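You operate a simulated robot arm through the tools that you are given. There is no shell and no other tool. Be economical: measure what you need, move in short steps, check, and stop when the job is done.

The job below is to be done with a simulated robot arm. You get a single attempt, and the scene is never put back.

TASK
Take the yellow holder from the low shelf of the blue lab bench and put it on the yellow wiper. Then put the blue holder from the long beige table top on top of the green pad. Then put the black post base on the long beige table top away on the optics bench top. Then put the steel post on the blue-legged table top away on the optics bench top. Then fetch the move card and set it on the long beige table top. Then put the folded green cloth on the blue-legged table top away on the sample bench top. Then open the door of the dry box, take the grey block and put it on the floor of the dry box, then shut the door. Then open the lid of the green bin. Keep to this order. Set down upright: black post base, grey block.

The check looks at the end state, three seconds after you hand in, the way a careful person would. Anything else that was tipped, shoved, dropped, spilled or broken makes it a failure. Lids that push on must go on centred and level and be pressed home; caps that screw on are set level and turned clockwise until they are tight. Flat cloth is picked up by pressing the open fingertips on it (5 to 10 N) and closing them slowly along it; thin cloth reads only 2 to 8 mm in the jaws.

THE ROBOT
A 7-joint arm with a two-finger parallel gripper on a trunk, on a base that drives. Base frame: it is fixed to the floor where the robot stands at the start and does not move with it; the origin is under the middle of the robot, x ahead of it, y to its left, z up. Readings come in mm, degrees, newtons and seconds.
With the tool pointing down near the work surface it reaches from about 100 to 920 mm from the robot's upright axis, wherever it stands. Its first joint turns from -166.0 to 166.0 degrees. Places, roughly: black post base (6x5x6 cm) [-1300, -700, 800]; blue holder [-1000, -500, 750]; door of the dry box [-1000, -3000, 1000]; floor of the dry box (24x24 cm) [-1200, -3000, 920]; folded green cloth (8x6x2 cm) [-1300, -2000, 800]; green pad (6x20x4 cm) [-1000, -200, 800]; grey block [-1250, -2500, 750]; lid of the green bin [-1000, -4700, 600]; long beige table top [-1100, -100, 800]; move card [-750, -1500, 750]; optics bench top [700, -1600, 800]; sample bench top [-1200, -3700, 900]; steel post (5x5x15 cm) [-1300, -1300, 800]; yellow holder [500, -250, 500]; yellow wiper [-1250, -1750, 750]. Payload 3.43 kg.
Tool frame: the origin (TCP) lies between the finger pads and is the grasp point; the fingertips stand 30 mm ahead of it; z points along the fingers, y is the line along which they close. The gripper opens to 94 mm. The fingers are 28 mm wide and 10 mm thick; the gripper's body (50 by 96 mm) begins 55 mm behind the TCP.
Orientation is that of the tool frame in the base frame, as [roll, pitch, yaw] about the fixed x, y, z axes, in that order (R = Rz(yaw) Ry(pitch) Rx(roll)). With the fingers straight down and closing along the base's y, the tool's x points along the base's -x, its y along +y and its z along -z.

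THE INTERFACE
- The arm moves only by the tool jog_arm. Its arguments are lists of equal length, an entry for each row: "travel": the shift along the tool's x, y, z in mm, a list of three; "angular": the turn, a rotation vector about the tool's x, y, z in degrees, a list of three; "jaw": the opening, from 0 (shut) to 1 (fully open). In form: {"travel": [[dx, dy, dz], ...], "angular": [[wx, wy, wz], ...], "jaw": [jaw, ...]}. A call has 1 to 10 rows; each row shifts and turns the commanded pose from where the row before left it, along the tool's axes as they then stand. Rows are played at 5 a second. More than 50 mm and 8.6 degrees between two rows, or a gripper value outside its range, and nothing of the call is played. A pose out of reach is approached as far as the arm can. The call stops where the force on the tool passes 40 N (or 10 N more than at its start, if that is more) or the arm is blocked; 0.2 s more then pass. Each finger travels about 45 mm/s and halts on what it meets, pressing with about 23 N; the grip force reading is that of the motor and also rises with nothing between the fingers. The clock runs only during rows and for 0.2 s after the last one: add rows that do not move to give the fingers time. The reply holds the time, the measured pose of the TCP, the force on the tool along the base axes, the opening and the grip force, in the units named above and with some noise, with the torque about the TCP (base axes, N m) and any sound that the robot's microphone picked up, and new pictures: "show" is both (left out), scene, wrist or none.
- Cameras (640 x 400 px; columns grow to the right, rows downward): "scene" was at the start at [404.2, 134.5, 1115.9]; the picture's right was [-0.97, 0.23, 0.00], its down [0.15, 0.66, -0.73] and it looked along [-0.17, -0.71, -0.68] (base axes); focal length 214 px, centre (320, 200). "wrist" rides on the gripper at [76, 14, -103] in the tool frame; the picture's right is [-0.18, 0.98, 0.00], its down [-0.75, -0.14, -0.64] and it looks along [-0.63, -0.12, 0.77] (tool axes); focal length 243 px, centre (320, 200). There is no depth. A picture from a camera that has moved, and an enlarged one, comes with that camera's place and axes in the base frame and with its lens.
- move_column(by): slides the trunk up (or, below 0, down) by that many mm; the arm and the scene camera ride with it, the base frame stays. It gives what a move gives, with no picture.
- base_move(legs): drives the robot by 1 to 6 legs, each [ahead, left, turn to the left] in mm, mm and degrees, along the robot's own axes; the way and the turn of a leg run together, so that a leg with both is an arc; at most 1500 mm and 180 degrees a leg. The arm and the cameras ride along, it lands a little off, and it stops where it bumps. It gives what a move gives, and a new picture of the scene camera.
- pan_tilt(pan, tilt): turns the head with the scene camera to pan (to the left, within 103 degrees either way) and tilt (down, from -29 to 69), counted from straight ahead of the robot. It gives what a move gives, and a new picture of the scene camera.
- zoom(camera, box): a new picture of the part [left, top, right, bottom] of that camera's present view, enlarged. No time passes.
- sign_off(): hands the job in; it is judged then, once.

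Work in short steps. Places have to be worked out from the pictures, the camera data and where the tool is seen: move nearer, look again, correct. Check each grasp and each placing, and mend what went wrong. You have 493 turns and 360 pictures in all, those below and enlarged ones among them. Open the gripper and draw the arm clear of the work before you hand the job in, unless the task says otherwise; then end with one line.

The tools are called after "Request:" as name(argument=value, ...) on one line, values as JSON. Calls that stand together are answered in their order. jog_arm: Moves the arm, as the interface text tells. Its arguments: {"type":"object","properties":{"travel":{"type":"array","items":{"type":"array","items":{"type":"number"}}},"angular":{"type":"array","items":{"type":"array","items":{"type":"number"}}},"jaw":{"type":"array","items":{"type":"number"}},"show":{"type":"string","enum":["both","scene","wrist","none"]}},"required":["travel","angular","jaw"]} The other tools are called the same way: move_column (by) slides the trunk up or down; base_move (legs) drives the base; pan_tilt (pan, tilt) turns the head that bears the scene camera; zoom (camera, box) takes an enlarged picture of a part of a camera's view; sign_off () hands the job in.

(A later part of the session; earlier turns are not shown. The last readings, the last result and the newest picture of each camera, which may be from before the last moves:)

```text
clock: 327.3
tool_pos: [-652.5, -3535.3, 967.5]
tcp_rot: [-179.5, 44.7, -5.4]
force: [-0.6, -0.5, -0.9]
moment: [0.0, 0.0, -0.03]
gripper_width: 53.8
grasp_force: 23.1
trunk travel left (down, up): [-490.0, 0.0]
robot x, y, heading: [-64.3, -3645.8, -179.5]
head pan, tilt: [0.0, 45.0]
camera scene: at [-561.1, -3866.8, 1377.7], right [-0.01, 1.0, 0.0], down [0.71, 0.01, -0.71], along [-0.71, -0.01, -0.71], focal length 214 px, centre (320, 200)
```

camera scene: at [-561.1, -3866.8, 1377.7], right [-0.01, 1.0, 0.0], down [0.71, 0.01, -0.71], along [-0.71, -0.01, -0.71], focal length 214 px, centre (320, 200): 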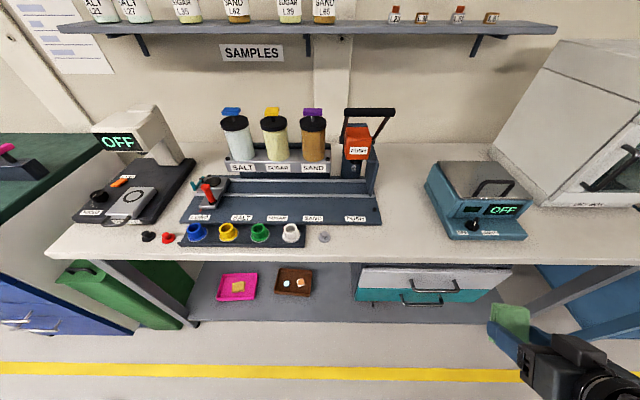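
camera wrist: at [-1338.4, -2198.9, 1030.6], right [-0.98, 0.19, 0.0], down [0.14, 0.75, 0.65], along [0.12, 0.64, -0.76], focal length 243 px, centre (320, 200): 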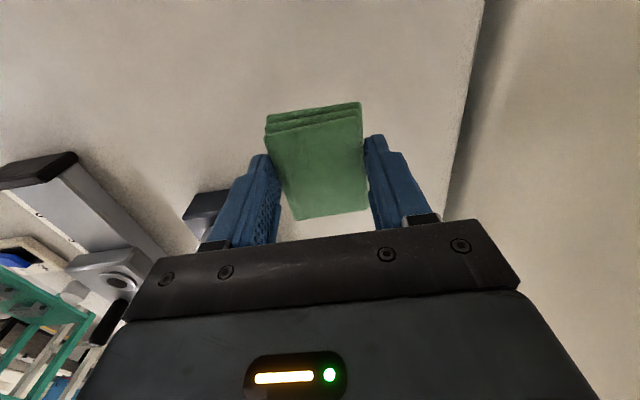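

Request:
jog_arm(travel=[[-28.9, 15.3, 28.6], [-31.9, 15.3, 25.2], [-34.5, 15.3, 21.5], [-36.6, 15.3, 17.5], [-38.4, 15.3, 13.3], [-39.6, 15.3, 8.9], [-40.4, 15.3, 4.5], [0, 0, 0]], angular=[[0, 6.4, 0], [0, 6.4, 0], [0, 6.4, 0], [0, 6.4, 0], [0, 6.4, 0], [0, 6.4, 0], [0, 6.3, 0], [0, 0, 0]], jaw=[0.4, 0.4, 0.4, 0.4, 0.4, 0.4, 0.4, 0.4], show="both")

```text
clock: 329.1
tool_pos: [-943.4, -3610.6, 970.5]
tcp_rot: [-179.5, 0.0, -5.7]
force: [-0.3, -0.2, -0.4]
moment: [-0.04, 0.02, -0.01]
gripper_width: 53.6
grasp_force: 22.8
trunk travel left (down, up): [-490.0, 0.0]
robot x, y, heading: [-58.7, -3645.0, -179.6]
head pan, tilt: [0.0, 45.0]
camera scene: at [-561.0, -3867.1, 1377.7], right [-0.01, 1.0, 0.0], down [0.71, 0.01, -0.71], along [-0.71, -0.01, -0.71], focal length 214 px, centre (320, 200)
camera wrist: at [-869.5, -3632.5, 1072.2], right [-0.28, -0.96, -0.01], down [-0.74, 0.21, 0.64], along [-0.61, 0.19, -0.77], focal length 243 px, centre (320, 200)
```

scene: 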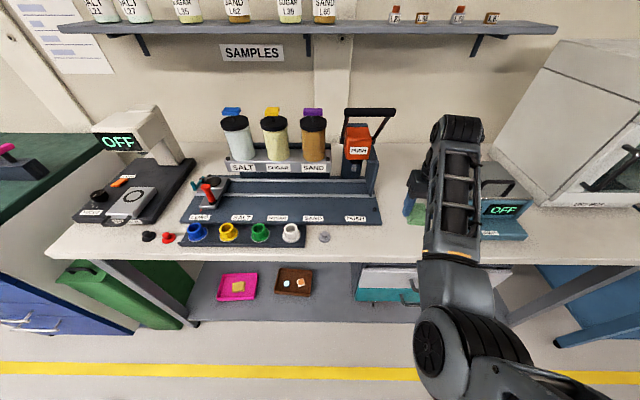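
wrist: 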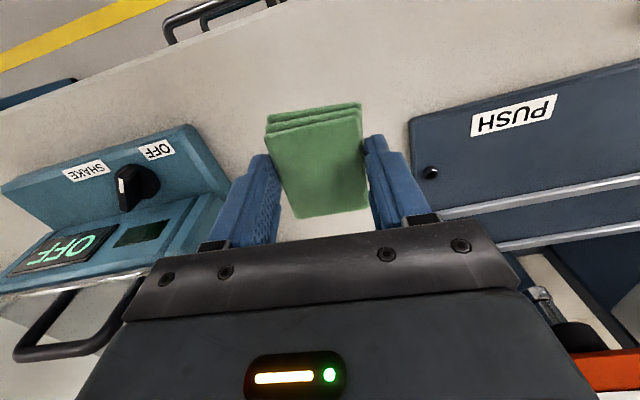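

Gap spans y≈-3537…-3672 here. Shift slightly toward the front (x≈-915) and lower.

Request:
jog_arm(travel=[[14, -4, 8], [13, -4, 8], [0, 0, 8], [0, 0, 0]], angular=[[0, 0, 0], [0, 0, 0], [0, 0, 0], [0, 0, 0]], jaw=[0.4, 0.4, 0.4, 0.4], show="wrist")

```text
clock: 330.1
tool_pos: [-918.6, -3607.9, 944.7]
tcp_rot: [-179.6, -0.1, -5.8]
force: [-0.5, -0.2, 0.3]
moment: [-0.01, -0.02, 0.02]
gripper_width: 53.5
grasp_force: 23.1
trunk travel left (down, up): [-490.0, 0.0]
robot x, y, heading: [-58.3, -3642.6, -179.5]
head pan, tilt: [0.0, 45.0]
camera wrist: at [-844.1, -3629.0, 1046.4], right [-0.28, -0.96, -0.01], down [-0.74, 0.21, 0.64], along [-0.62, 0.19, -0.77], focal length 243 px, centre (320, 200)
```

wrist: 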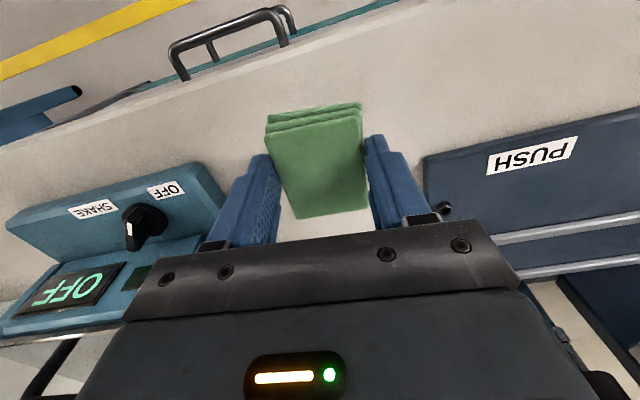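

Request:
jog_arm(travel=[[-6, 0, 3], [0, 0, 3], [0, 0, 0]], angular=[[0, 0, 0], [0, 0, 0], [0, 0, 0]], jaw=[0.4, 0.4, 0.4], show="none")

Request:
jog_arm(travel=[[0, 0, 2.5], [0, 0, 0]], angular=[[0, 0, 0], [0, 0, 0]], jaw=[0.4, 0.4], show="none")

Request:
jog_arm(travel=[[0, 0, 2.5], [0, 0, 0]], angular=[[0, 0, 0], [0, 0, 0]], jaw=[0.4, 0.4], show="wrist")

```text
clock: 330.9
tool_pos: [-925.4, -3607.3, 939.1]
tcp_rot: [-179.5, 0.0, -5.9]
force: [0.4, 0.1, -0.2]
moment: [0.01, 0.01, -0.03]
gripper_width: 53.8
grasp_force: 23.0
trunk travel left (down, up): [-490.0, 0.0]
robot x, y, heading: [-61.8, -3643.1, -179.6]
head pan, tilt: [0.0, 45.0]
```

```text
clock: 331.5
tool_pos: [-925.3, -3607.6, 936.3]
tcp_rot: [-179.6, 0.0, -5.8]
force: [-0.1, 0.1, 1.2]
moment: [0.01, 0.0, 0.0]
gripper_width: 54.0
grasp_force: 23.2
trunk travel left (down, up): [-490.0, 0.0]
robot x, y, heading: [-63.5, -3647.4, -179.5]
head pan, tilt: [0.0, 45.0]
```

```text
clock: 332.1
tool_pos: [-925.5, -3606.6, 933.3]
tcp_rot: [-179.6, 0.1, -5.8]
force: [-0.5, -0.3, -0.3]
moment: [-0.01, 0.0, -0.01]
gripper_width: 54.1
grasp_force: 22.9
trunk travel left (down, up): [-490.0, 0.0]
robot x, y, heading: [-59.8, -3646.6, -179.3]
head pan, tilt: [0.0, 45.0]
camera wrist: at [-850.7, -3629.2, 1034.9], right [-0.28, -0.96, -0.01], down [-0.74, 0.21, 0.64], along [-0.62, 0.19, -0.77], focal length 243 px, centre (320, 200)
```

wrist: 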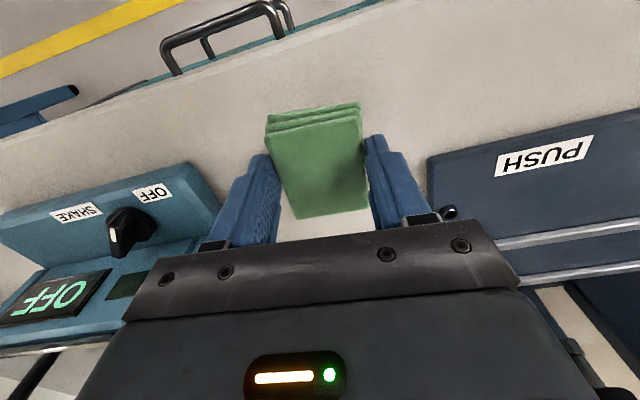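

Request:
jog_arm(travel=[[0, 0, 3], [0, 0, 0]], angular=[[0, 0, 0], [0, 0, 0]], jaw=[0.4, 0.4], show="none")

Request:
jog_arm(travel=[[0, 0, 3], [0, 0, 0]], angular=[[0, 0, 0], [0, 0, 0]], jaw=[0.4, 0.4], show="none")

Request:
jog_arm(travel=[[0, 0, 3], [0, 0, 0]], angular=[[0, 0, 0], [0, 0, 0]], jaw=[0.4, 0.4], show="wrist")

```text
clock: 332.7
tool_pos: [-924.9, -3606.5, 931.0]
tcp_rot: [-179.6, 0.1, -5.8]
force: [-0.5, -0.2, 0.1]
moment: [0.01, 0.03, 0.0]
gripper_width: 54.1
grasp_force: 23.3
trunk travel left (down, up): [-490.0, 0.0]
robot x, y, heading: [-60.1, -3647.9, -179.3]
head pan, tilt: [0.0, 45.0]
```

```text
clock: 333.3
tool_pos: [-924.1, -3606.9, 927.1]
tcp_rot: [-179.6, 0.0, -5.8]
force: [0.7, -0.4, 0.3]
moment: [-0.02, 0.01, 0.01]
gripper_width: 53.6
grasp_force: 23.0
trunk travel left (down, up): [-490.0, 0.0]
robot x, y, heading: [-59.5, -3647.6, -179.4]
head pan, tilt: [0.0, 45.0]
```

```text
clock: 333.9
tool_pos: [-924.0, -3605.3, 923.7]
tcp_rot: [-179.6, 0.0, -5.8]
force: [-0.7, -1.2, -0.1]
moment: [0.02, 0.01, -0.03]
gripper_width: 53.7
grasp_force: 22.9
trunk travel left (down, up): [-490.0, 0.0]
robot x, y, heading: [-63.4, -3644.6, -179.5]
head pan, tilt: [0.0, 45.0]
camera wrist: at [-849.4, -3629.0, 1025.8], right [-0.28, -0.96, -0.01], down [-0.74, 0.21, 0.64], along [-0.62, 0.19, -0.77], focal length 243 px, centre (320, 200)
```

wrist: 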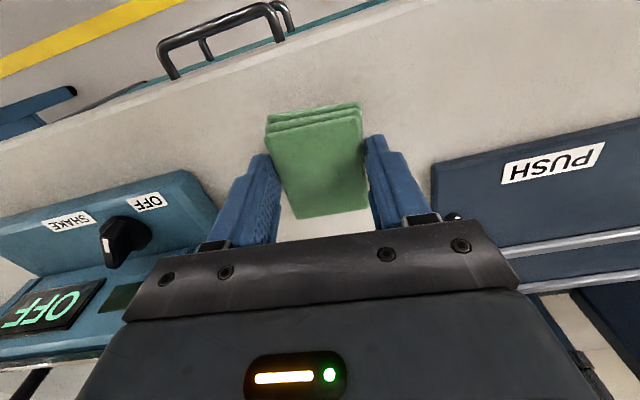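

The bench is lower than 900 (≈840 by parallax). Shift 20 mm deeper and keep lowering.

Request:
jog_arm(travel=[[-20, 0, 8], [0, 0, 10], [0, 0, 10], [0, 0, 0]], angular=[[0, 0, 0], [0, 0, 0], [0, 0, 0], [0, 0, 0]], jaw=[0.4, 0.4, 0.4, 0.4], show="wrist")

```text
clock: 334.9
tool_pos: [-946.9, -3605.3, 897.1]
tcp_rot: [-179.7, 0.2, -5.8]
force: [5.3, -1.0, 21.7]
moment: [-0.3, 0.01, 0.0]
gripper_width: 53.8
grasp_force: 22.7
trunk travel left (down, up): [-490.0, 0.0]
robot x, y, heading: [-61.1, -3646.8, -179.3]
head pan, tilt: [0.0, 45.0]
camera wrist: at [-871.1, -3627.8, 999.8], right [-0.28, -0.96, -0.01], down [-0.73, 0.21, 0.65], along [-0.62, 0.19, -0.76], focal length 243 px, centre (320, 200)
```

wrist: 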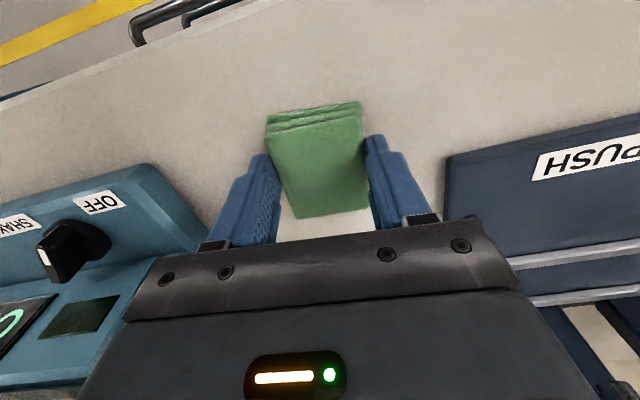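

Contact at z≈897 (bench ≈862). Ease up and release.

Request:
jog_arm(travel=[[0, 0, -2], [0, 0, 0], [0, 0, 0], [0, 0, 0], [0, 0, 0]], angular=[[0, 0, 0], [0, 0, 0], [0, 0, 0], [0, 0, 0], [0, 0, 0]], jaw=[0.4, 0.65, 0.8, 0.85, 0.85], show="none")

Request:
jog_arm(travel=[[0, 0, -15], [0, 0, -25], [0, 0, -25], [0, 0, 0]], angular=[[0, 0, 0], [0, 0, 0], [0, 0, 0], [0, 0, 0]], jaw=[0.85, 0.85, 0.85, 0.85], show="wrist")

```text
clock: 336.1
tool_pos: [-945.4, -3605.8, 897.1]
tcp_rot: [-179.6, 0.0, -5.8]
force: [-1.0, 0.4, -0.7]
moment: [0.04, 0.01, 0.01]
gripper_width: 80.0
grasp_force: 0.0
trunk travel left (down, up): [-490.0, 0.0]
robot x, y, heading: [-57.1, -3649.0, -179.4]
head pan, tilt: [0.0, 45.0]
```

```text
clock: 337.1
tool_pos: [-947.0, -3606.9, 963.2]
tcp_rot: [-179.4, 0.0, -5.8]
force: [-0.1, 0.0, -1.1]
moment: [0.03, -0.01, -0.02]
gripper_width: 79.9
grasp_force: 0.0
trunk travel left (down, up): [-490.0, 0.0]
robot x, y, heading: [-58.4, -3651.3, -179.3]
head pan, tilt: [0.0, 45.0]
camera wrist: at [-872.4, -3627.9, 1064.8], right [-0.28, -0.96, -0.01], down [-0.74, 0.21, 0.64], along [-0.62, 0.19, -0.77], focal length 243 px, centre (320, 200)
```

wrist: 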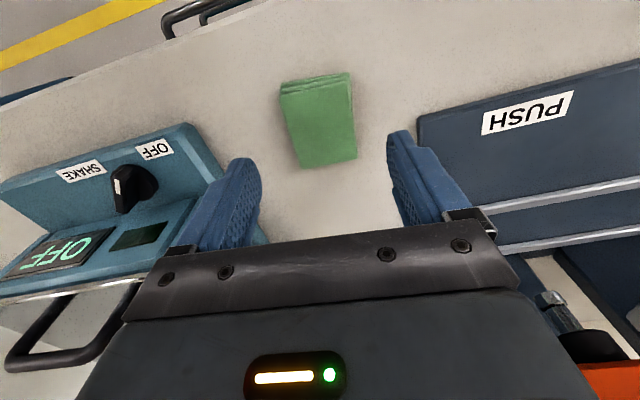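

Cloth placed. Now the dry box: tilt-retract and move in front of it to look.

Request:
jog_arm(travel=[[39, 0, -3], [38.3, 0, -7], [37.4, 0, -12], [36, 0, -17], [33, 0, -22], [29.5, 0, -27], [26, 0, -29]], angular=[[0, -6, 0], [0, -6, 0], [0, -6.5, 0], [0, -6.5, 0], [0, -6.5, 0], [0, -6.5, 0], [0, -6.5, 0]], jaw=[0.85, 0.85, 0.85, 0.85, 0.85, 0.85, 0.85], show="none")

Request:
base_move(legs=[[40, -420, -0.5]])

Request:
pan_tilt(pan=-10, tilt=30)

```text
clock: 338.7
tool_pos: [-682.1, -3631.4, 989.7]
tcp_rot: [-179.5, 44.6, -5.4]
force: [-1.4, -0.2, 0.6]
moment: [0.05, -0.05, 0.0]
gripper_width: 79.8
grasp_force: 0.1
out of reach, approached as far as the arm can: row 7
trunk travel left (down, up): [-490.0, 0.0]
robot x, y, heading: [-60.3, -3646.3, -179.7]
head pan, tilt: [0.0, 45.0]
```

```text
clock: 341.3
tool_pos: [-725.0, -3204.1, 988.9]
tcp_rot: [-179.5, 44.5, -6.1]
force: [0.1, -0.4, 0.4]
moment: [0.0, 0.01, -0.02]
gripper_width: 79.9
grasp_force: 0.1
trunk travel left (down, up): [-490.0, 0.0]
robot x, y, heading: [-100.8, -3229.5, 179.7]
head pan, tilt: [0.0, 45.0]
camera scene: at [-606.0, -3441.6, 1377.7], right [0.0, 1.0, 0.0], down [0.71, 0.0, -0.71], along [-0.71, 0.0, -0.71], focal length 214 px, centre (320, 200)
```

scene: 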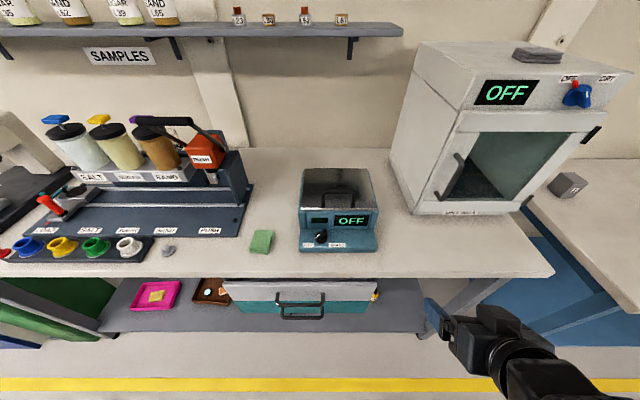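

```text
clock: 342.0
tool_pos: [-725.6, -3204.6, 989.2]
tcp_rot: [-179.4, 44.5, -6.0]
force: [0.6, -0.9, 0.5]
moment: [0.0, -0.01, -0.04]
gripper_width: 79.9
grasp_force: 0.1
trunk travel left (down, up): [-490.0, 0.0]
robot x, y, heading: [-102.0, -3228.4, 179.7]
head pan, tilt: [-10.0, 30.0]
camera scene: at [-613.7, -3425.9, 1400.2], right [0.17, 0.98, 0.0], down [0.49, -0.09, -0.87], along [-0.85, 0.15, -0.5], focal length 214 px, centre (320, 200)
```

scene: 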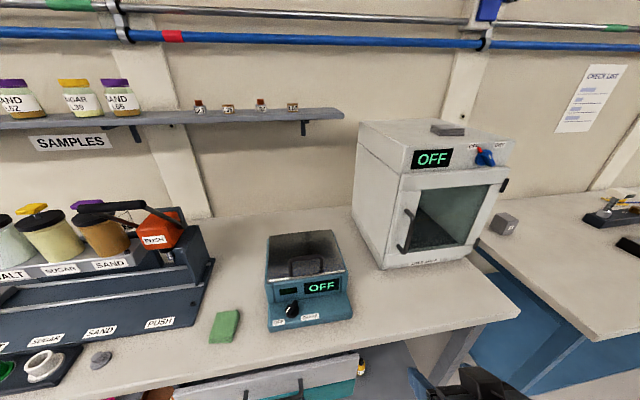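

Request:
zoom(camera="scene", box=[340, 110, 540, 280])

```text
2.35 times, centred on (440, 195) of scene
camera zoom: at [-613.7, -3425.9, 1400.2], right [0.17, 0.98, 0.0], down [0.49, -0.09, -0.87], along [-0.85, 0.15, -0.5], focal length 505 px, centre (38, 212)
```

zoom: 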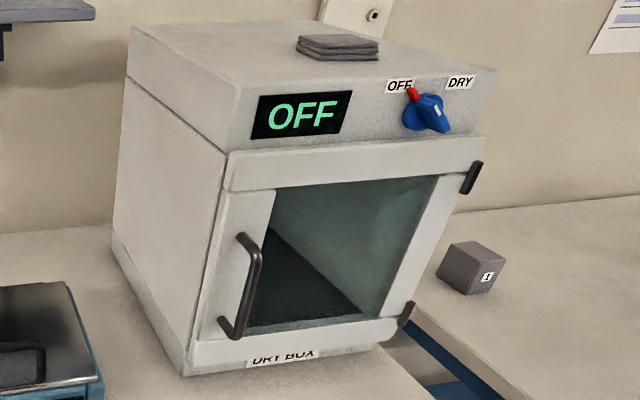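

Triangulated: handle bar (vertical) at ≈(-1000,-3124), z 990–1120; hinge side at y≈-2860; door face x≈-1030. I move in so the arm faces the handle.

Request:
base_move(legs=[[110, -95, 0.3]])

Request:
jog_arm(travel=[[0, 0, -12], [0, 0, -12], [0, 0, -12]], angular=[[0, -8, 0], [0, -8, 0], [0, -8, 0]], jaw=[0.6, 0.6, 0.6], show="both")

```text
clock: 343.4
tool_pos: [-837.5, -3108.6, 989.4]
tcp_rot: [-179.6, 44.5, -5.8]
force: [0.7, 0.5, 0.3]
moment: [-0.01, 0.02, 0.03]
gripper_width: 79.8
grasp_force: 0.0
trunk travel left (down, up): [-490.0, 0.0]
robot x, y, heading: [-216.2, -3128.0, -179.7]
head pan, tilt: [-10.0, 30.0]
camera scene: at [-724.4, -3329.9, 1400.3], right [0.17, 0.99, 0.0], down [0.49, -0.09, -0.87], along [-0.85, 0.15, -0.5], focal length 214 px, centre (320, 200)
```

scene: 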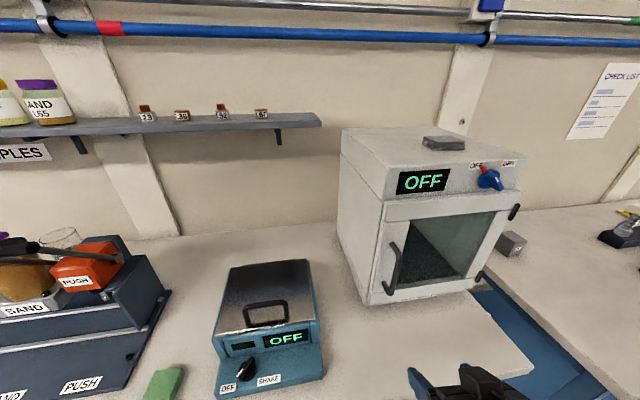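

```text
clock: 344.2
tool_pos: [-811.2, -3113.8, 1009.0]
tcp_rot: [-179.1, 68.7, -5.3]
force: [0.2, -0.7, 0.4]
moment: [-0.01, -0.01, -0.02]
gripper_width: 56.4
grasp_force: 0.0
out of reach, approached as far as the arm can: row 1
trunk travel left (down, up): [-490.0, 0.0]
robot x, y, heading: [-218.2, -3134.2, -180.0]
head pan, tilt: [-10.0, 30.0]
camera scene: at [-724.8, -3329.7, 1400.2], right [0.17, 0.99, 0.0], down [0.49, -0.09, -0.87], along [-0.85, 0.15, -0.5], focal length 214 px, centre (320, 200)
camera wrist: at [-690.0, -3140.5, 973.9], right [-0.17, -0.97, 0.17], down [0.34, 0.1, 0.94], along [-0.93, 0.22, 0.31], focal length 243 px, centre (320, 200)
```

scene: 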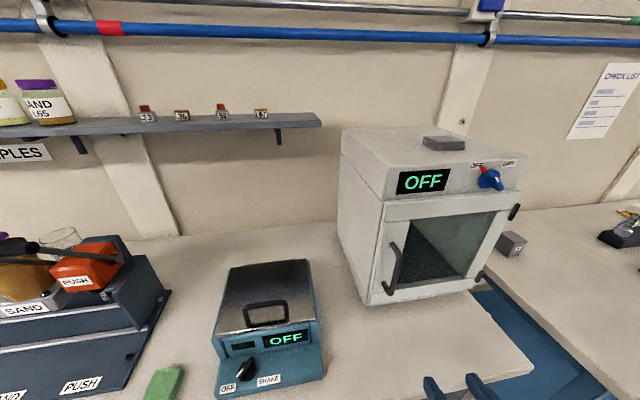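
wrist: 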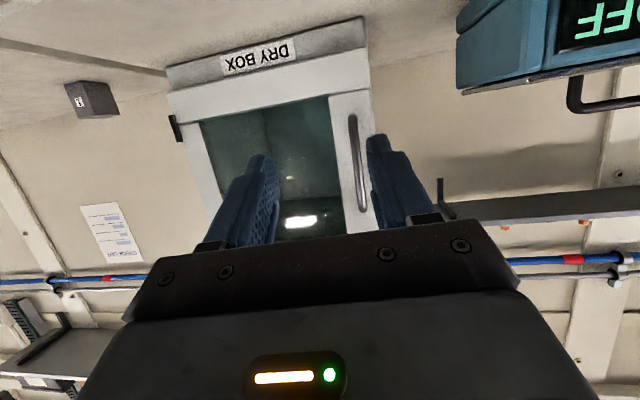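

Pitch ≈69° works and the handle is visible: y≈-3123, z 975–1098. Approach it with open fingers straddling the bar.

Request:
jog_arm(travel=[[-18.3, 5, 29.9], [-18.3, 5, 29.9], [-18.3, 5, 29.9], [-12, 4, 18], [0, 0, 0]], angular=[[0, 0, 0], [0, 0, 0], [0, 0, 0], [0, 0, 0], [0, 0, 0]], jaw=[0.6, 0.6, 0.6, 0.6, 0.6], show="both")

```text
clock: 345.4
tool_pos: [-936.6, -3118.2, 1027.7]
tcp_rot: [-179.1, 68.5, -5.2]
force: [-0.1, -0.5, -0.3]
moment: [-0.01, 0.03, 0.06]
gripper_width: 56.6
grasp_force: 0.1
trunk travel left (down, up): [-490.0, 0.0]
robot x, y, heading: [-218.1, -3127.3, -179.9]
head pan, tilt: [-10.0, 30.0]
camera scene: at [-724.5, -3329.8, 1400.3], right [0.17, 0.99, 0.0], down [0.49, -0.09, -0.87], along [-0.85, 0.15, -0.5], focal length 214 px, centre (320, 200)
camera wrist: at [-815.4, -3145.5, 994.5], right [-0.17, -0.97, 0.16], down [0.33, 0.1, 0.94], along [-0.93, 0.22, 0.31], focal length 243 px, centre (320, 200)
```

scene: 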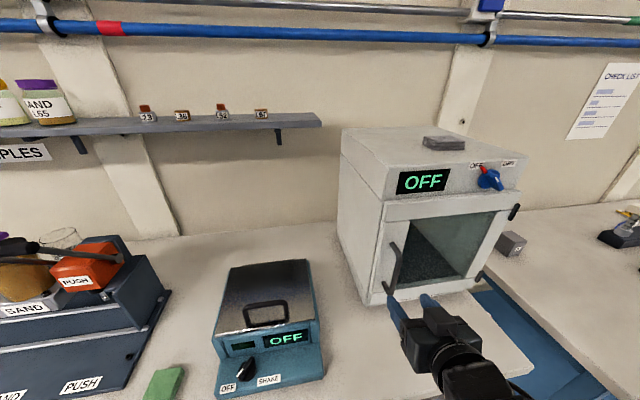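
wrist: 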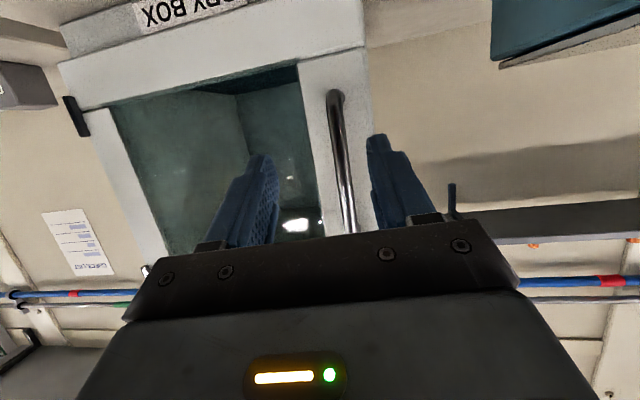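

Bar is ≈66 mm ahead, slightly to the right. Advance 58 mm with an 11 mm lateral correction.

Request:
jog_arm(travel=[[-7, 4, 18], [-7, 4, 18], [-6, 3, 16], [0, 0, 0]], angular=[[0, 0, 0], [0, 0, 0], [0, 0, 0], [0, 0, 0]], jaw=[0.6, 0.6, 0.6, 0.6], show="both")

Request:
zoom(camera="scene", box=[340, 190, 500, 310])

```text
clock: 346.4
tool_pos: [-993.5, -3122.3, 1029.0]
tcp_rot: [-178.9, 68.5, -5.2]
force: [-0.6, 0.2, -0.3]
moment: [0.04, -0.04, 0.02]
gripper_width: 56.5
grasp_force: 0.1
trunk travel left (down, up): [-490.0, 0.0]
robot x, y, heading: [-214.6, -3130.0, -179.7]
head pan, tilt: [-10.0, 30.0]
camera scene: at [-724.5, -3329.8, 1400.3], right [0.17, 0.99, 0.0], down [0.49, -0.09, -0.87], along [-0.85, 0.15, -0.5], focal length 214 px, centre (320, 200)
camera wrist: at [-872.0, -3148.8, 996.1], right [-0.17, -0.97, 0.16], down [0.33, 0.1, 0.94], along [-0.93, 0.22, 0.31], focal length 243 px, centre (320, 200)
```

scene: 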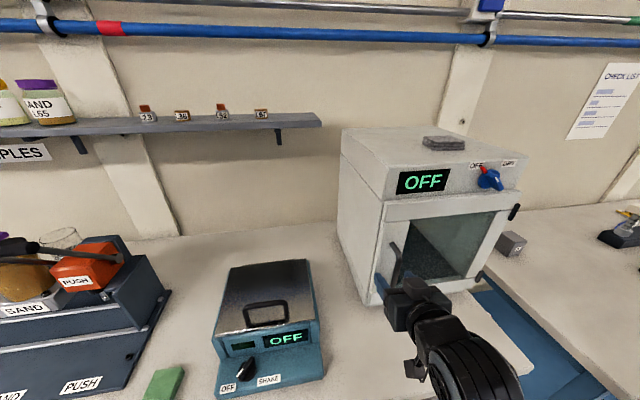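
wrist: 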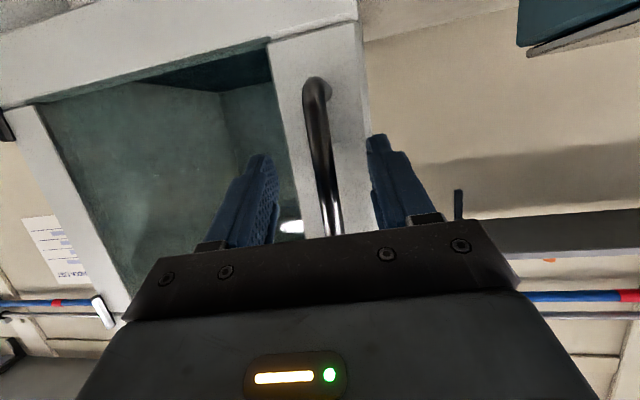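

```text
3.33 times, centred on (420, 250) of scene
camera zoom: at [-724.5, -3329.8, 1400.3], right [0.17, 0.99, 0.0], down [0.49, -0.09, -0.87], along [-0.85, 0.15, -0.5], focal length 715 px, centre (-13, 33)
```

zoom: 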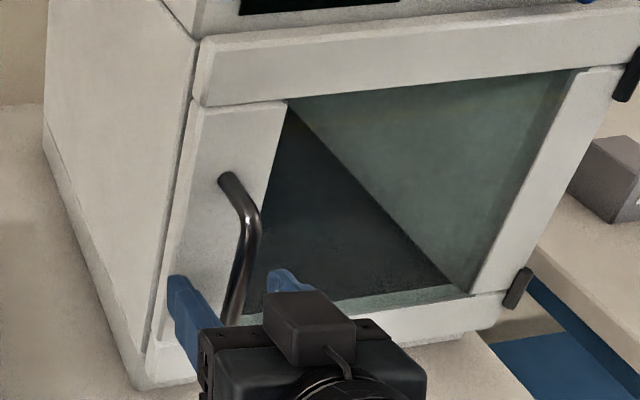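

The fingers straddle the bar. Close on it.

Request:
jog_arm(travel=[[0, 0, 0], [0, 0, 0], [0, 0, 0], [0, 0, 0], [0, 0, 0]], angular=[[0, 0, 0], [0, 0, 0], [0, 0, 0], [0, 0, 0], [0, 0, 0]], jaw=[0.4, 0.2, 0.05, 0.05, 0.05], show="wrist")

```text
clock: 347.6
tool_pos: [-992.9, -3126.2, 1029.5]
tcp_rot: [-179.2, 68.6, -5.1]
force: [3.4, -25.6, 0.9]
moment: [0.22, 0.06, 0.2]
gripper_width: 16.1
grasp_force: 45.5
trunk travel left (down, up): [-490.0, 0.0]
robot x, y, heading: [-215.9, -3125.7, -179.8]
head pan, tilt: [-10.0, 30.0]
camera wrist: at [-871.6, -3151.5, 996.0], right [-0.17, -0.97, 0.17], down [0.33, 0.1, 0.94], along [-0.93, 0.21, 0.31], focal length 243 px, centre (320, 200)
```

wrist: 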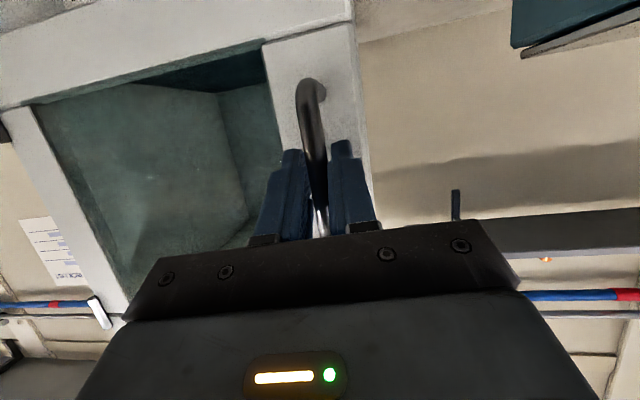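

Gripped the handle. Relieve the side force a little and start pulling along the door's arc (rotating with it).

Request:
jog_arm(travel=[[0, 3, 0], [5.4, -2.95, -13.7], [5.4, -2.95, -13.7], [5.4, -2.95, -13.7]], angular=[[0, 0, 0], [-3.05, 0, -1.2], [-3.05, 0, -1.2], [-3.05, 0, -1.2]], jaw=[0.05, 0.05, 0.05, 0.05], show="both")

```text
clock: 348.6
tool_pos: [-949.3, -3115.7, 1030.7]
tcp_rot: [-178.7, 68.6, 4.6]
force: [-1.4, 8.8, 12.8]
moment: [-0.07, -0.29, -0.17]
gripper_width: 16.0
grasp_force: 44.7
trunk travel left (down, up): [-490.0, 0.0]
robot x, y, heading: [-211.7, -3130.3, -179.8]
head pan, tilt: [-10.0, 30.0]
camera scene: at [-724.5, -3329.2, 1400.6], right [0.17, 0.99, 0.0], down [0.49, -0.09, -0.87], along [-0.85, 0.15, -0.5], focal length 214 px, centre (320, 200)
camera wrist: at [-825.2, -3121.2, 995.6], right [-0.01, -0.99, 0.16], down [0.32, 0.15, 0.94], along [-0.95, 0.06, 0.31], focal length 243 px, centre (320, 200)
```

scene: 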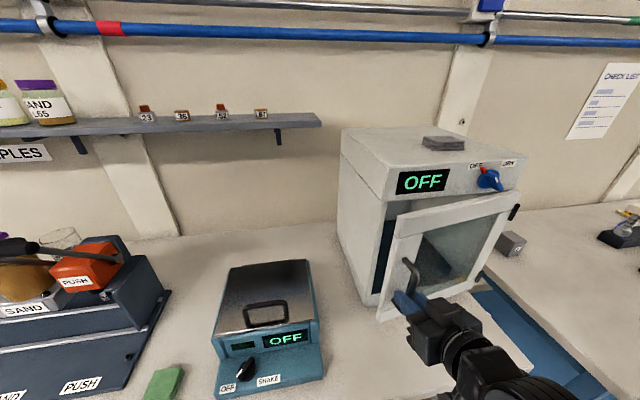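
wrist: 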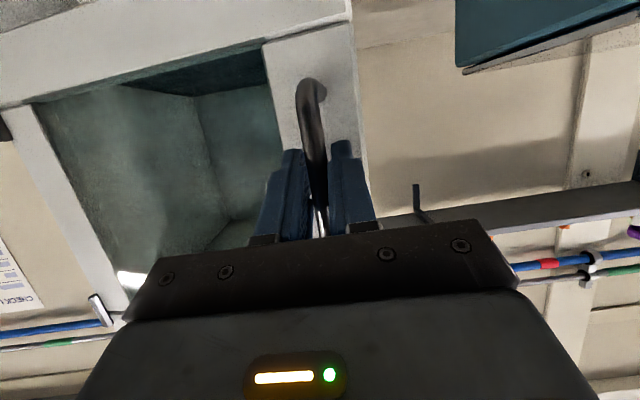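

The door opens nicely. Continue along the arc.

Request:
jog_arm(travel=[[5.4, -2.95, -13.7], [5.4, -2.95, -13.7], [5.4, -2.95, -13.7], [5.4, -2.95, -13.7], [5.4, -2.95, -13.7], [5.4, -2.95, -13.7]], angular=[[-3.05, 0, -1.2], [-3.05, 0, -1.2], [-3.05, 0, -1.2], [-3.05, 0, -1.2], [-3.05, 0, -1.2], [-3.05, 0, -1.2]], jaw=[0.05, 0.05, 0.05, 0.05, 0.05, 0.05], show="scene")

```text
clock: 349.3
tool_pos: [-919.9, -3103.1, 1029.7]
tcp_rot: [-178.0, 68.6, 11.7]
force: [-1.2, 3.1, 1.2]
moment: [0.1, -0.29, -0.11]
gripper_width: 16.0
grasp_force: 45.1
trunk travel left (down, up): [-490.0, 0.0]
robot x, y, heading: [-216.8, -3129.5, -179.8]
head pan, tilt: [-10.0, 30.0]
stopped in row 3: the force on the tool passed its limit at 41 N (the readings are from after the stop); the commanded pose is now the measured one
camera scene: at [-724.9, -3328.8, 1400.0], right [0.17, 0.99, 0.0], down [0.49, -0.09, -0.87], along [-0.85, 0.15, -0.5], focal length 214 px, centre (320, 200)
```

scene: 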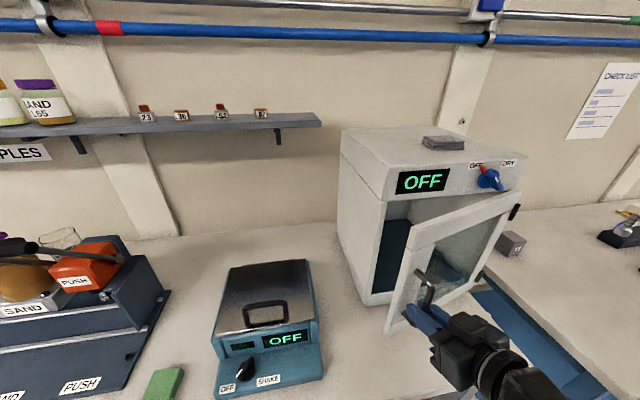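

Request:
jog_arm(travel=[[5.4, -3.2, -13.7], [5.4, -3.2, -13.7], [5.4, -3.2, -13.7], [0, 0, 0]], angular=[[-3.05, 0, -1.2], [-3.05, 0, -1.2], [-3.05, 0, -1.2], [0, 0, 0]], jaw=[0.05, 0.05, 0.05, 0.05], show="none")

Request:
jog_arm(travel=[[5.4, -3.2, -13.7], [5.4, -3.2, -13.7], [5.4, -3.2, -13.7], [0, 0, 0]], angular=[[-3.05, 0, -1.2], [-3.05, 0, -1.2], [-3.05, 0, -1.2], [0, 0, 0]], jaw=[0.05, 0.05, 0.05, 0.05], show="scene")

```text
clock: 350.2
tool_pos: [-881.7, -3081.1, 1030.5]
tcp_rot: [-177.4, 68.5, 21.7]
force: [-2.0, 5.2, -3.1]
moment: [-0.06, 0.09, -0.19]
gripper_width: 16.1
grasp_force: 44.9
trunk travel left (down, up): [-490.0, 0.0]
robot x, y, heading: [-215.1, -3128.0, -179.8]
head pan, tilt: [-10.0, 30.0]
stopped in row 4: the force on the tool passed its limit at 42 N (the readings are from after the stop); the commanded pose is now the measured one
```

```text
clock: 351.1
tool_pos: [-845.2, -3052.1, 1030.4]
tcp_rot: [-177.1, 68.1, 31.5]
force: [-4.2, 4.9, -3.0]
moment: [-0.13, 0.1, -0.18]
gripper_width: 15.8
grasp_force: 44.6
trunk travel left (down, up): [-490.0, 0.0]
robot x, y, heading: [-215.1, -3130.9, -179.8]
head pan, tilt: [-10.0, 30.0]
stopped in row 4: the force on the tool passed its limit at 43 N (the readings are from after the stop); the commanded pose is now the measured one
camera scene: at [-725.7, -3327.9, 1400.3], right [0.17, 0.99, 0.0], down [0.49, -0.09, -0.87], along [-0.85, 0.15, -0.5], focal length 214 px, centre (320, 200)
```

scene: 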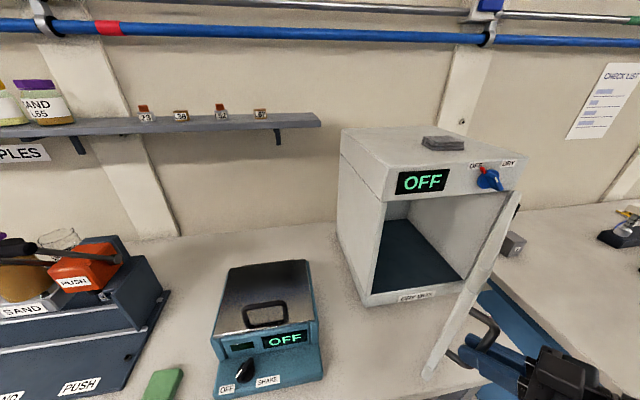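

Door ≈40° open. Continue a bit further.

Request:
jog_arm(travel=[[5.4, -3.2, -13.7], [5.4, -3.2, -13.7], [5.4, -3.2, -13.7], [0, 0, 0]], angular=[[-3.05, 0, -1.2], [-3.05, 0, -1.2], [-3.05, 0, -1.2], [0, 0, 0]], jaw=[0.05, 0.05, 0.05, 0.05], show="none")

Request:
jog_arm(travel=[[5.4, -3.2, -13.7], [5.4, -3.2, -13.7], [5.4, -3.2, -13.7], [0, 0, 0]], angular=[[-3.05, 0, -1.2], [-3.05, 0, -1.2], [-3.05, 0, -1.2], [0, 0, 0]], jaw=[0.05, 0.05, 0.05, 0.05], show="scene")

```text
clock: 352.0
tool_pos: [-816.3, -3019.2, 1029.8]
tcp_rot: [-176.9, 67.9, 41.0]
force: [-8.4, 6.5, -5.6]
moment: [-0.13, 0.03, -0.16]
gripper_width: 15.8
grasp_force: 44.9
trunk travel left (down, up): [-490.0, 0.0]
robot x, y, heading: [-215.9, -3127.6, -180.0]
head pan, tilt: [-10.0, 30.0]
stopped in row 4: the force on the tool passed its limit at 44 N (the readings are from after the stop); the commanded pose is now the measured one
```

```text
clock: 352.8
tool_pos: [-796.8, -2988.1, 1030.1]
tcp_rot: [-177.0, 67.8, 48.3]
force: [-10.6, 5.3, -10.7]
moment: [-0.34, 0.14, -0.17]
gripper_width: 15.3
grasp_force: 44.5
trunk travel left (down, up): [-490.0, 0.0]
robot x, y, heading: [-217.1, -3128.4, -180.0]
head pan, tilt: [-10.0, 30.0]
stopped in row 3: the force on the tool passed its limit at 42 N (the readings are from after the stop); the commanded pose is now the measured one
camera scene: at [-726.8, -3327.5, 1400.1], right [0.17, 0.99, 0.0], down [0.49, -0.09, -0.87], along [-0.85, 0.15, -0.5], focal length 214 px, centre (320, 200)
```

scene: 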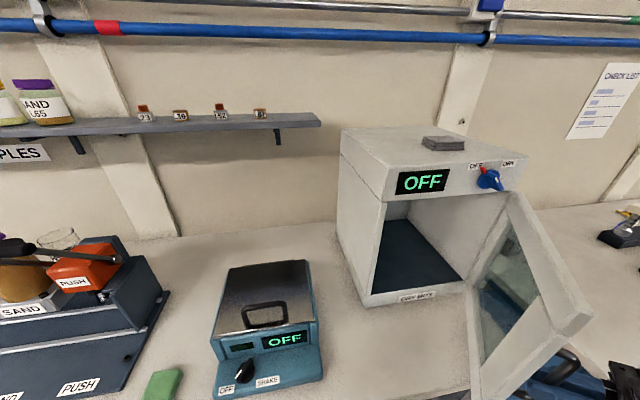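

About 55° open. The arm still has room, so I keep following the arc to about 90°.

Request:
jog_arm(travel=[[5.4, -3.2, -13.7], [5.4, -3.2, -13.7], [5.4, -3.2, -13.7], [0, 0, 0]], angular=[[-3.05, 0, -1.2], [-3.05, 0, -1.2], [-3.05, 0, -1.2], [0, 0, 0]], jaw=[0.05, 0.05, 0.05, 0.05], show="none")

Request:
jog_arm(travel=[[5.4, -3.2, -13.7], [5.4, -3.2, -13.7], [5.4, -3.2, -13.7], [0, 0, 0]], angular=[[-3.05, 0, -1.2], [-3.05, 0, -1.2], [-3.05, 0, -1.2], [0, 0, 0]], jaw=[0.05, 0.05, 0.05, 0.05], show="scene")

```text
clock: 353.5
tool_pos: [-780.8, -2955.9, 1031.1]
tcp_rot: [-177.1, 67.6, 55.5]
force: [-12.3, 4.8, -9.2]
moment: [-0.2, -0.04, -0.16]
gripper_width: 15.6
grasp_force: 45.1
trunk travel left (down, up): [-490.0, 0.0]
robot x, y, heading: [-216.9, -3125.1, -180.1]
head pan, tilt: [-10.0, 30.0]
stopped in row 3: the force on the tool passed its limit at 45 N (the readings are from after the stop); the commanded pose is now the measured one
```

```text
clock: 354.1
tool_pos: [-773.5, -2930.5, 1031.0]
tcp_rot: [-177.3, 67.8, 60.9]
force: [-10.5, 3.5, -8.2]
moment: [0.01, -0.24, -0.04]
gripper_width: 15.5
grasp_force: 44.6
trunk travel left (down, up): [-490.0, 0.0]
robot x, y, heading: [-215.5, -3126.6, -179.8]
head pan, tilt: [-10.0, 30.0]
stopped in row 2: the force on the tool passed its limit at 47 N (the readings are from after the stop); the commanded pose is now the measured one
camera scene: at [-727.5, -3327.7, 1400.0], right [0.17, 0.99, 0.0], down [0.49, -0.09, -0.87], along [-0.85, 0.15, -0.5], focal length 214 px, centre (320, 200)
```

scene: 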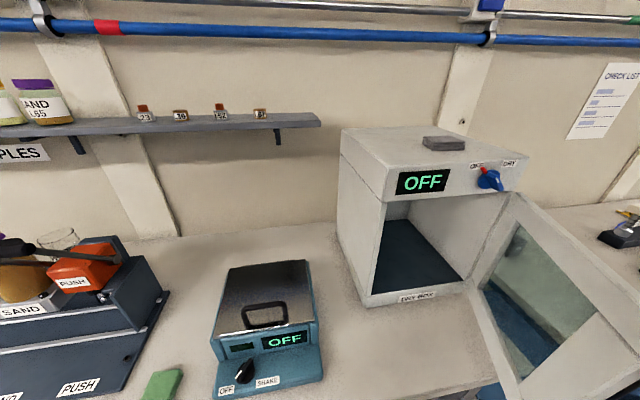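

Request:
jog_arm(travel=[[3.6, -2.6, -9], [3.6, -2.6, -9], [3.6, -2.6, -9], [0, 0, 0]], angular=[[-2.1, 0, -0.85], [-2.1, 0, -0.85], [-2.1, 0, -0.85], [0, 0, 0]], jaw=[0.05, 0.05, 0.05, 0.05], show="none")

Request:
jog_arm(travel=[[3.6, -2.6, -9], [3.6, -2.6, -9], [3.6, -2.6, -9], [0, 0, 0]], angular=[[-2.1, 0, -0.85], [-2.1, 0, -0.85], [-2.1, 0, -0.85], [0, 0, 0]], jaw=[0.05, 0.05, 0.05, 0.05], show="none")

Request:
jog_arm(travel=[[3.6, -2.6, -9], [3.6, -2.6, -9], [3.6, -2.6, -9], [0, 0, 0]], angular=[[-2.1, 0, -0.85], [-2.1, 0, -0.85], [-2.1, 0, -0.85], [0, 0, 0]], jaw=[0.05, 0.05, 0.05, 0.05], show="both")

```text
clock: 355.0
tool_pos: [-766.1, -2902.2, 1031.0]
tcp_rot: [-177.2, 67.5, 67.7]
force: [-8.9, 1.7, -12.1]
moment: [-0.25, -0.03, -0.09]
gripper_width: 15.4
grasp_force: 44.8
trunk travel left (down, up): [-490.0, 0.0]
robot x, y, heading: [-219.9, -3126.5, -179.9]
head pan, tilt: [-10.0, 30.0]
stopped in row 4: the force on the tool passed its limit at 40 N (the readings are from after the stop); the commanded pose is now the measured one
```

```text
clock: 356.0
tool_pos: [-762.6, -2870.6, 1030.6]
tcp_rot: [-177.4, 67.5, 74.4]
force: [-18.8, 1.6, -21.0]
moment: [0.2, -0.26, -0.13]
gripper_width: 15.1
grasp_force: 45.3
trunk travel left (down, up): [-490.0, 0.0]
robot x, y, heading: [-216.1, -3126.6, -179.9]
head pan, tilt: [-10.0, 30.0]
```

```text
clock: 357.0
tool_pos: [-761.7, -2841.5, 1031.8]
tcp_rot: [-177.5, 67.4, 81.2]
force: [-14.8, 0.0, -17.2]
moment: [-0.39, -1.4, -0.17]
gripper_width: 12.0
grasp_force: 44.8
trunk travel left (down, up): [-490.0, 0.0]
robot x, y, heading: [-218.3, -3129.1, -179.9]
head pan, tilt: [-10.0, 30.0]
camera scene: at [-727.5, -3327.7, 1400.0], right [0.17, 0.99, 0.0], down [0.49, -0.09, -0.87], along [-0.85, 0.15, -0.5], focal length 214 px, centre (320, 200)
camera wrist: at [-724.4, -2722.1, 1000.2], right [0.95, -0.26, 0.15], down [-0.06, 0.32, 0.94], along [-0.3, -0.91, 0.29], focal length 243 px, centre (320, 200)
```

scene: 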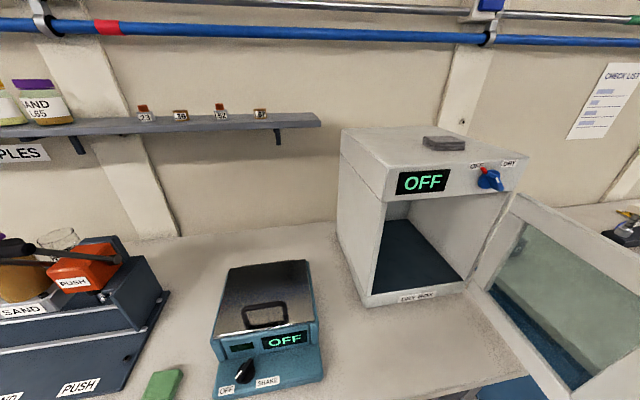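
wrist: 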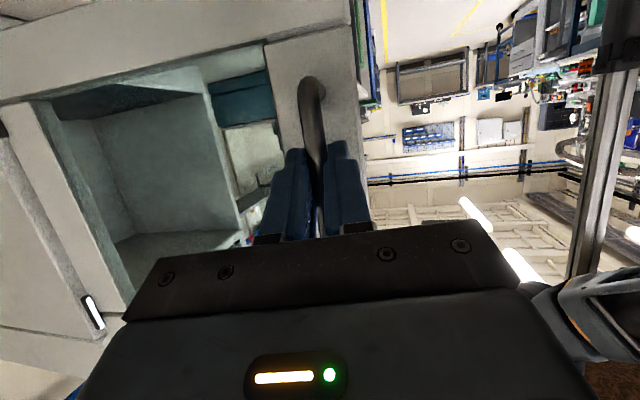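

The door stands ≈88° open. Release the handle and back the fingers off, then move the base back clear of the door.

Request:
jog_arm(travel=[[0, 0, 0], [0, 0, 0], [0, 0, 0], [0, 0, -20], [0, 0, -25], [0, 0, -25], [0, 0, 0]], angular=[[0, 0, 0], [0, 0, 0], [0, 0, 0], [0, 0, 0], [0, 0, 0], [0, 0, 0], [0, 0, 0]], jaw=[0.2, 0.4, 0.5, 0.6, 0.6, 0.6, 0.6], show="wrist")

```text
clock: 358.6
tool_pos: [-745.2, -2780.6, 1059.5]
tcp_rot: [-177.2, 67.4, 81.3]
force: [1.2, 0.1, -0.2]
moment: [0.0, 0.02, 0.01]
gripper_width: 56.6
grasp_force: 0.1
trunk travel left (down, up): [-490.0, 0.0]
robot x, y, heading: [-216.2, -3126.7, -179.9]
head pan, tilt: [-10.0, 30.0]
camera wrist: at [-707.2, -2661.0, 1028.1], right [0.95, -0.26, 0.15], down [-0.06, 0.32, 0.94], along [-0.3, -0.91, 0.29], focal length 243 px, centre (320, 200)
```

wrist: 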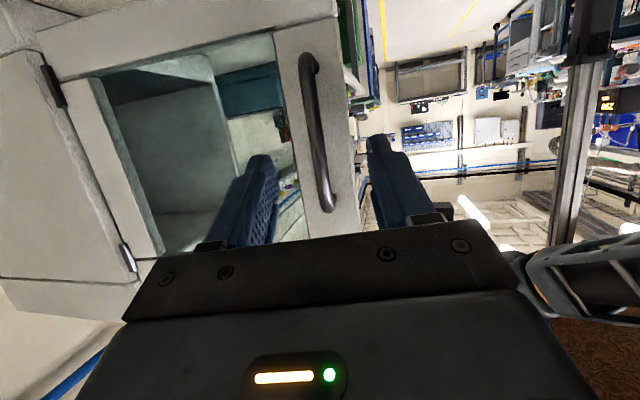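

Request:
jog_arm(travel=[[0, 0, -20], [0, 0, -20]], angular=[[0, 0, 0], [0, 0, 0]], jaw=[0.6, 0.6], show="none")

Request:
base_move(legs=[[-210, 0, 0]])

```text
clock: 359.2
tool_pos: [-738.1, -2743.3, 1074.4]
tcp_rot: [-177.3, 67.4, 81.3]
force: [0.5, -1.2, 0.0]
moment: [-0.01, 0.01, -0.02]
gripper_width: 56.6
grasp_force: 0.1
trunk travel left (down, up): [-490.0, 0.0]
robot x, y, heading: [-217.6, -3127.2, -179.9]
head pan, tilt: [-10.0, 30.0]
```

```text
clock: 360.9
tool_pos: [-527.6, -2743.7, 1073.7]
tcp_rot: [-177.3, 67.3, 81.2]
force: [0.0, 0.7, -0.9]
moment: [0.01, 0.03, 0.0]
gripper_width: 56.3
grasp_force: 0.1
trunk travel left (down, up): [-490.0, 0.0]
robot x, y, heading: [-7.7, -3130.2, -179.6]
head pan, tilt: [-10.0, 30.0]
camera scene: at [-516.3, -3327.8, 1400.3], right [0.17, 0.99, 0.0], down [0.49, -0.09, -0.87], along [-0.85, 0.15, -0.5], focal length 214 px, centre (320, 200)
```

scene: 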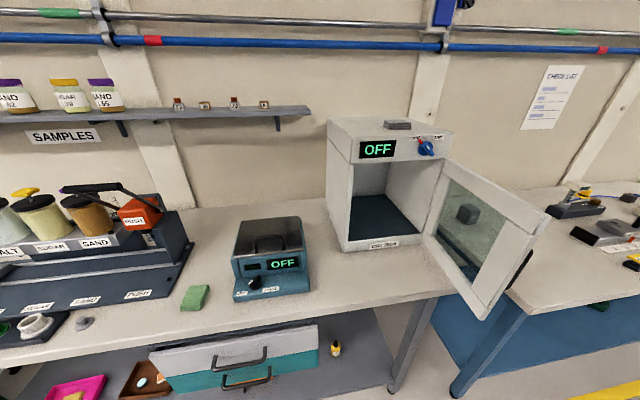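

Excellent view with the door open. Now rotate the tool back (yaw 81→0) for fetching the grey block.

Request:
jog_arm(travel=[[0, 0, 0], [0, 0, 0], [0, 0, 0], [0, 0, 0], [0, 0, 0], [0, 0, 0], [0, 0, 0], [0, 0, 0], [0, 0, 0], [0, 0, 0]], angular=[[7.48, 0, 3.13], [7.48, 0, 3.13], [7.48, 0, 3.13], [7.48, 0, 3.13], [7.48, 0, 3.13], [7.48, 0, 3.13], [7.48, 0, 3.13], [7.48, 0, 3.13], [7.48, 0, 3.13], [7.48, 0, 3.13]], jaw=[0.8, 0.8, 0.8, 0.8, 0.8, 0.8, 0.8, 0.8, 0.8, 0.8], show="none")

```text
clock: 362.3
tool_pos: [-588.7, -2784.6, 1073.8]
tcp_rot: [-178.5, 67.9, 44.1]
force: [0.6, -0.5, 0.3]
moment: [0.04, 0.0, -0.02]
gripper_width: 75.2
grasp_force: 0.1
trunk travel left (down, up): [-490.0, 0.0]
robot x, y, heading: [-8.7, -3126.1, -179.8]
head pan, tilt: [-10.0, 30.0]
stopped in row 6: the arm was blocked; the commanded pose is now the measured one
```

Blocked by its own frame; first strafe away from the door (robot right 600 mm), then continue with the arm further out.

Request:
base_move(legs=[[0, -600, 0]])

Request:
jog_arm(travel=[[-14, -10, 34], [-14, -10, 34], [-14, -10, 34], [-14, -10, 34]], angular=[[0, 0, 0], [0, 0, 0], [0, 0, 0], [0, 0, 0]], jaw=[0.8, 0.8, 0.8, 0.8], show="none")

```text
clock: 365.7
tool_pos: [-582.1, -2173.6, 1074.3]
tcp_rot: [-178.3, 67.9, 43.2]
force: [-0.3, 0.5, -0.5]
moment: [0.01, 0.0, -0.02]
gripper_width: 75.1
grasp_force: 0.0
trunk travel left (down, up): [-490.0, 0.0]
robot x, y, heading: [-3.2, -2527.9, 179.0]
head pan, tilt: [-10.0, 30.0]
camera scene: at [-516.4, -2718.3, 1400.3], right [0.18, 0.98, 0.0], down [0.49, -0.09, -0.87], along [-0.85, 0.16, -0.5], focal length 214 px, centre (320, 200)
```

scene: 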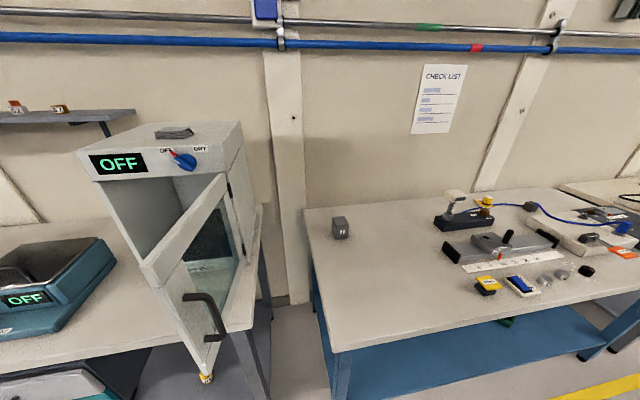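

```text
clock: 366.7
tool_pos: [-718.5, -2243.4, 1076.4]
tcp_rot: [-178.4, 67.9, 43.1]
force: [0.3, 0.9, -0.5]
moment: [0.03, 0.0, 0.01]
gripper_width: 75.1
grasp_force: 0.0
trunk travel left (down, up): [-490.0, 0.0]
robot x, y, heading: [-3.2, -2525.8, 179.3]
head pan, tilt: [-10.0, 30.0]
```

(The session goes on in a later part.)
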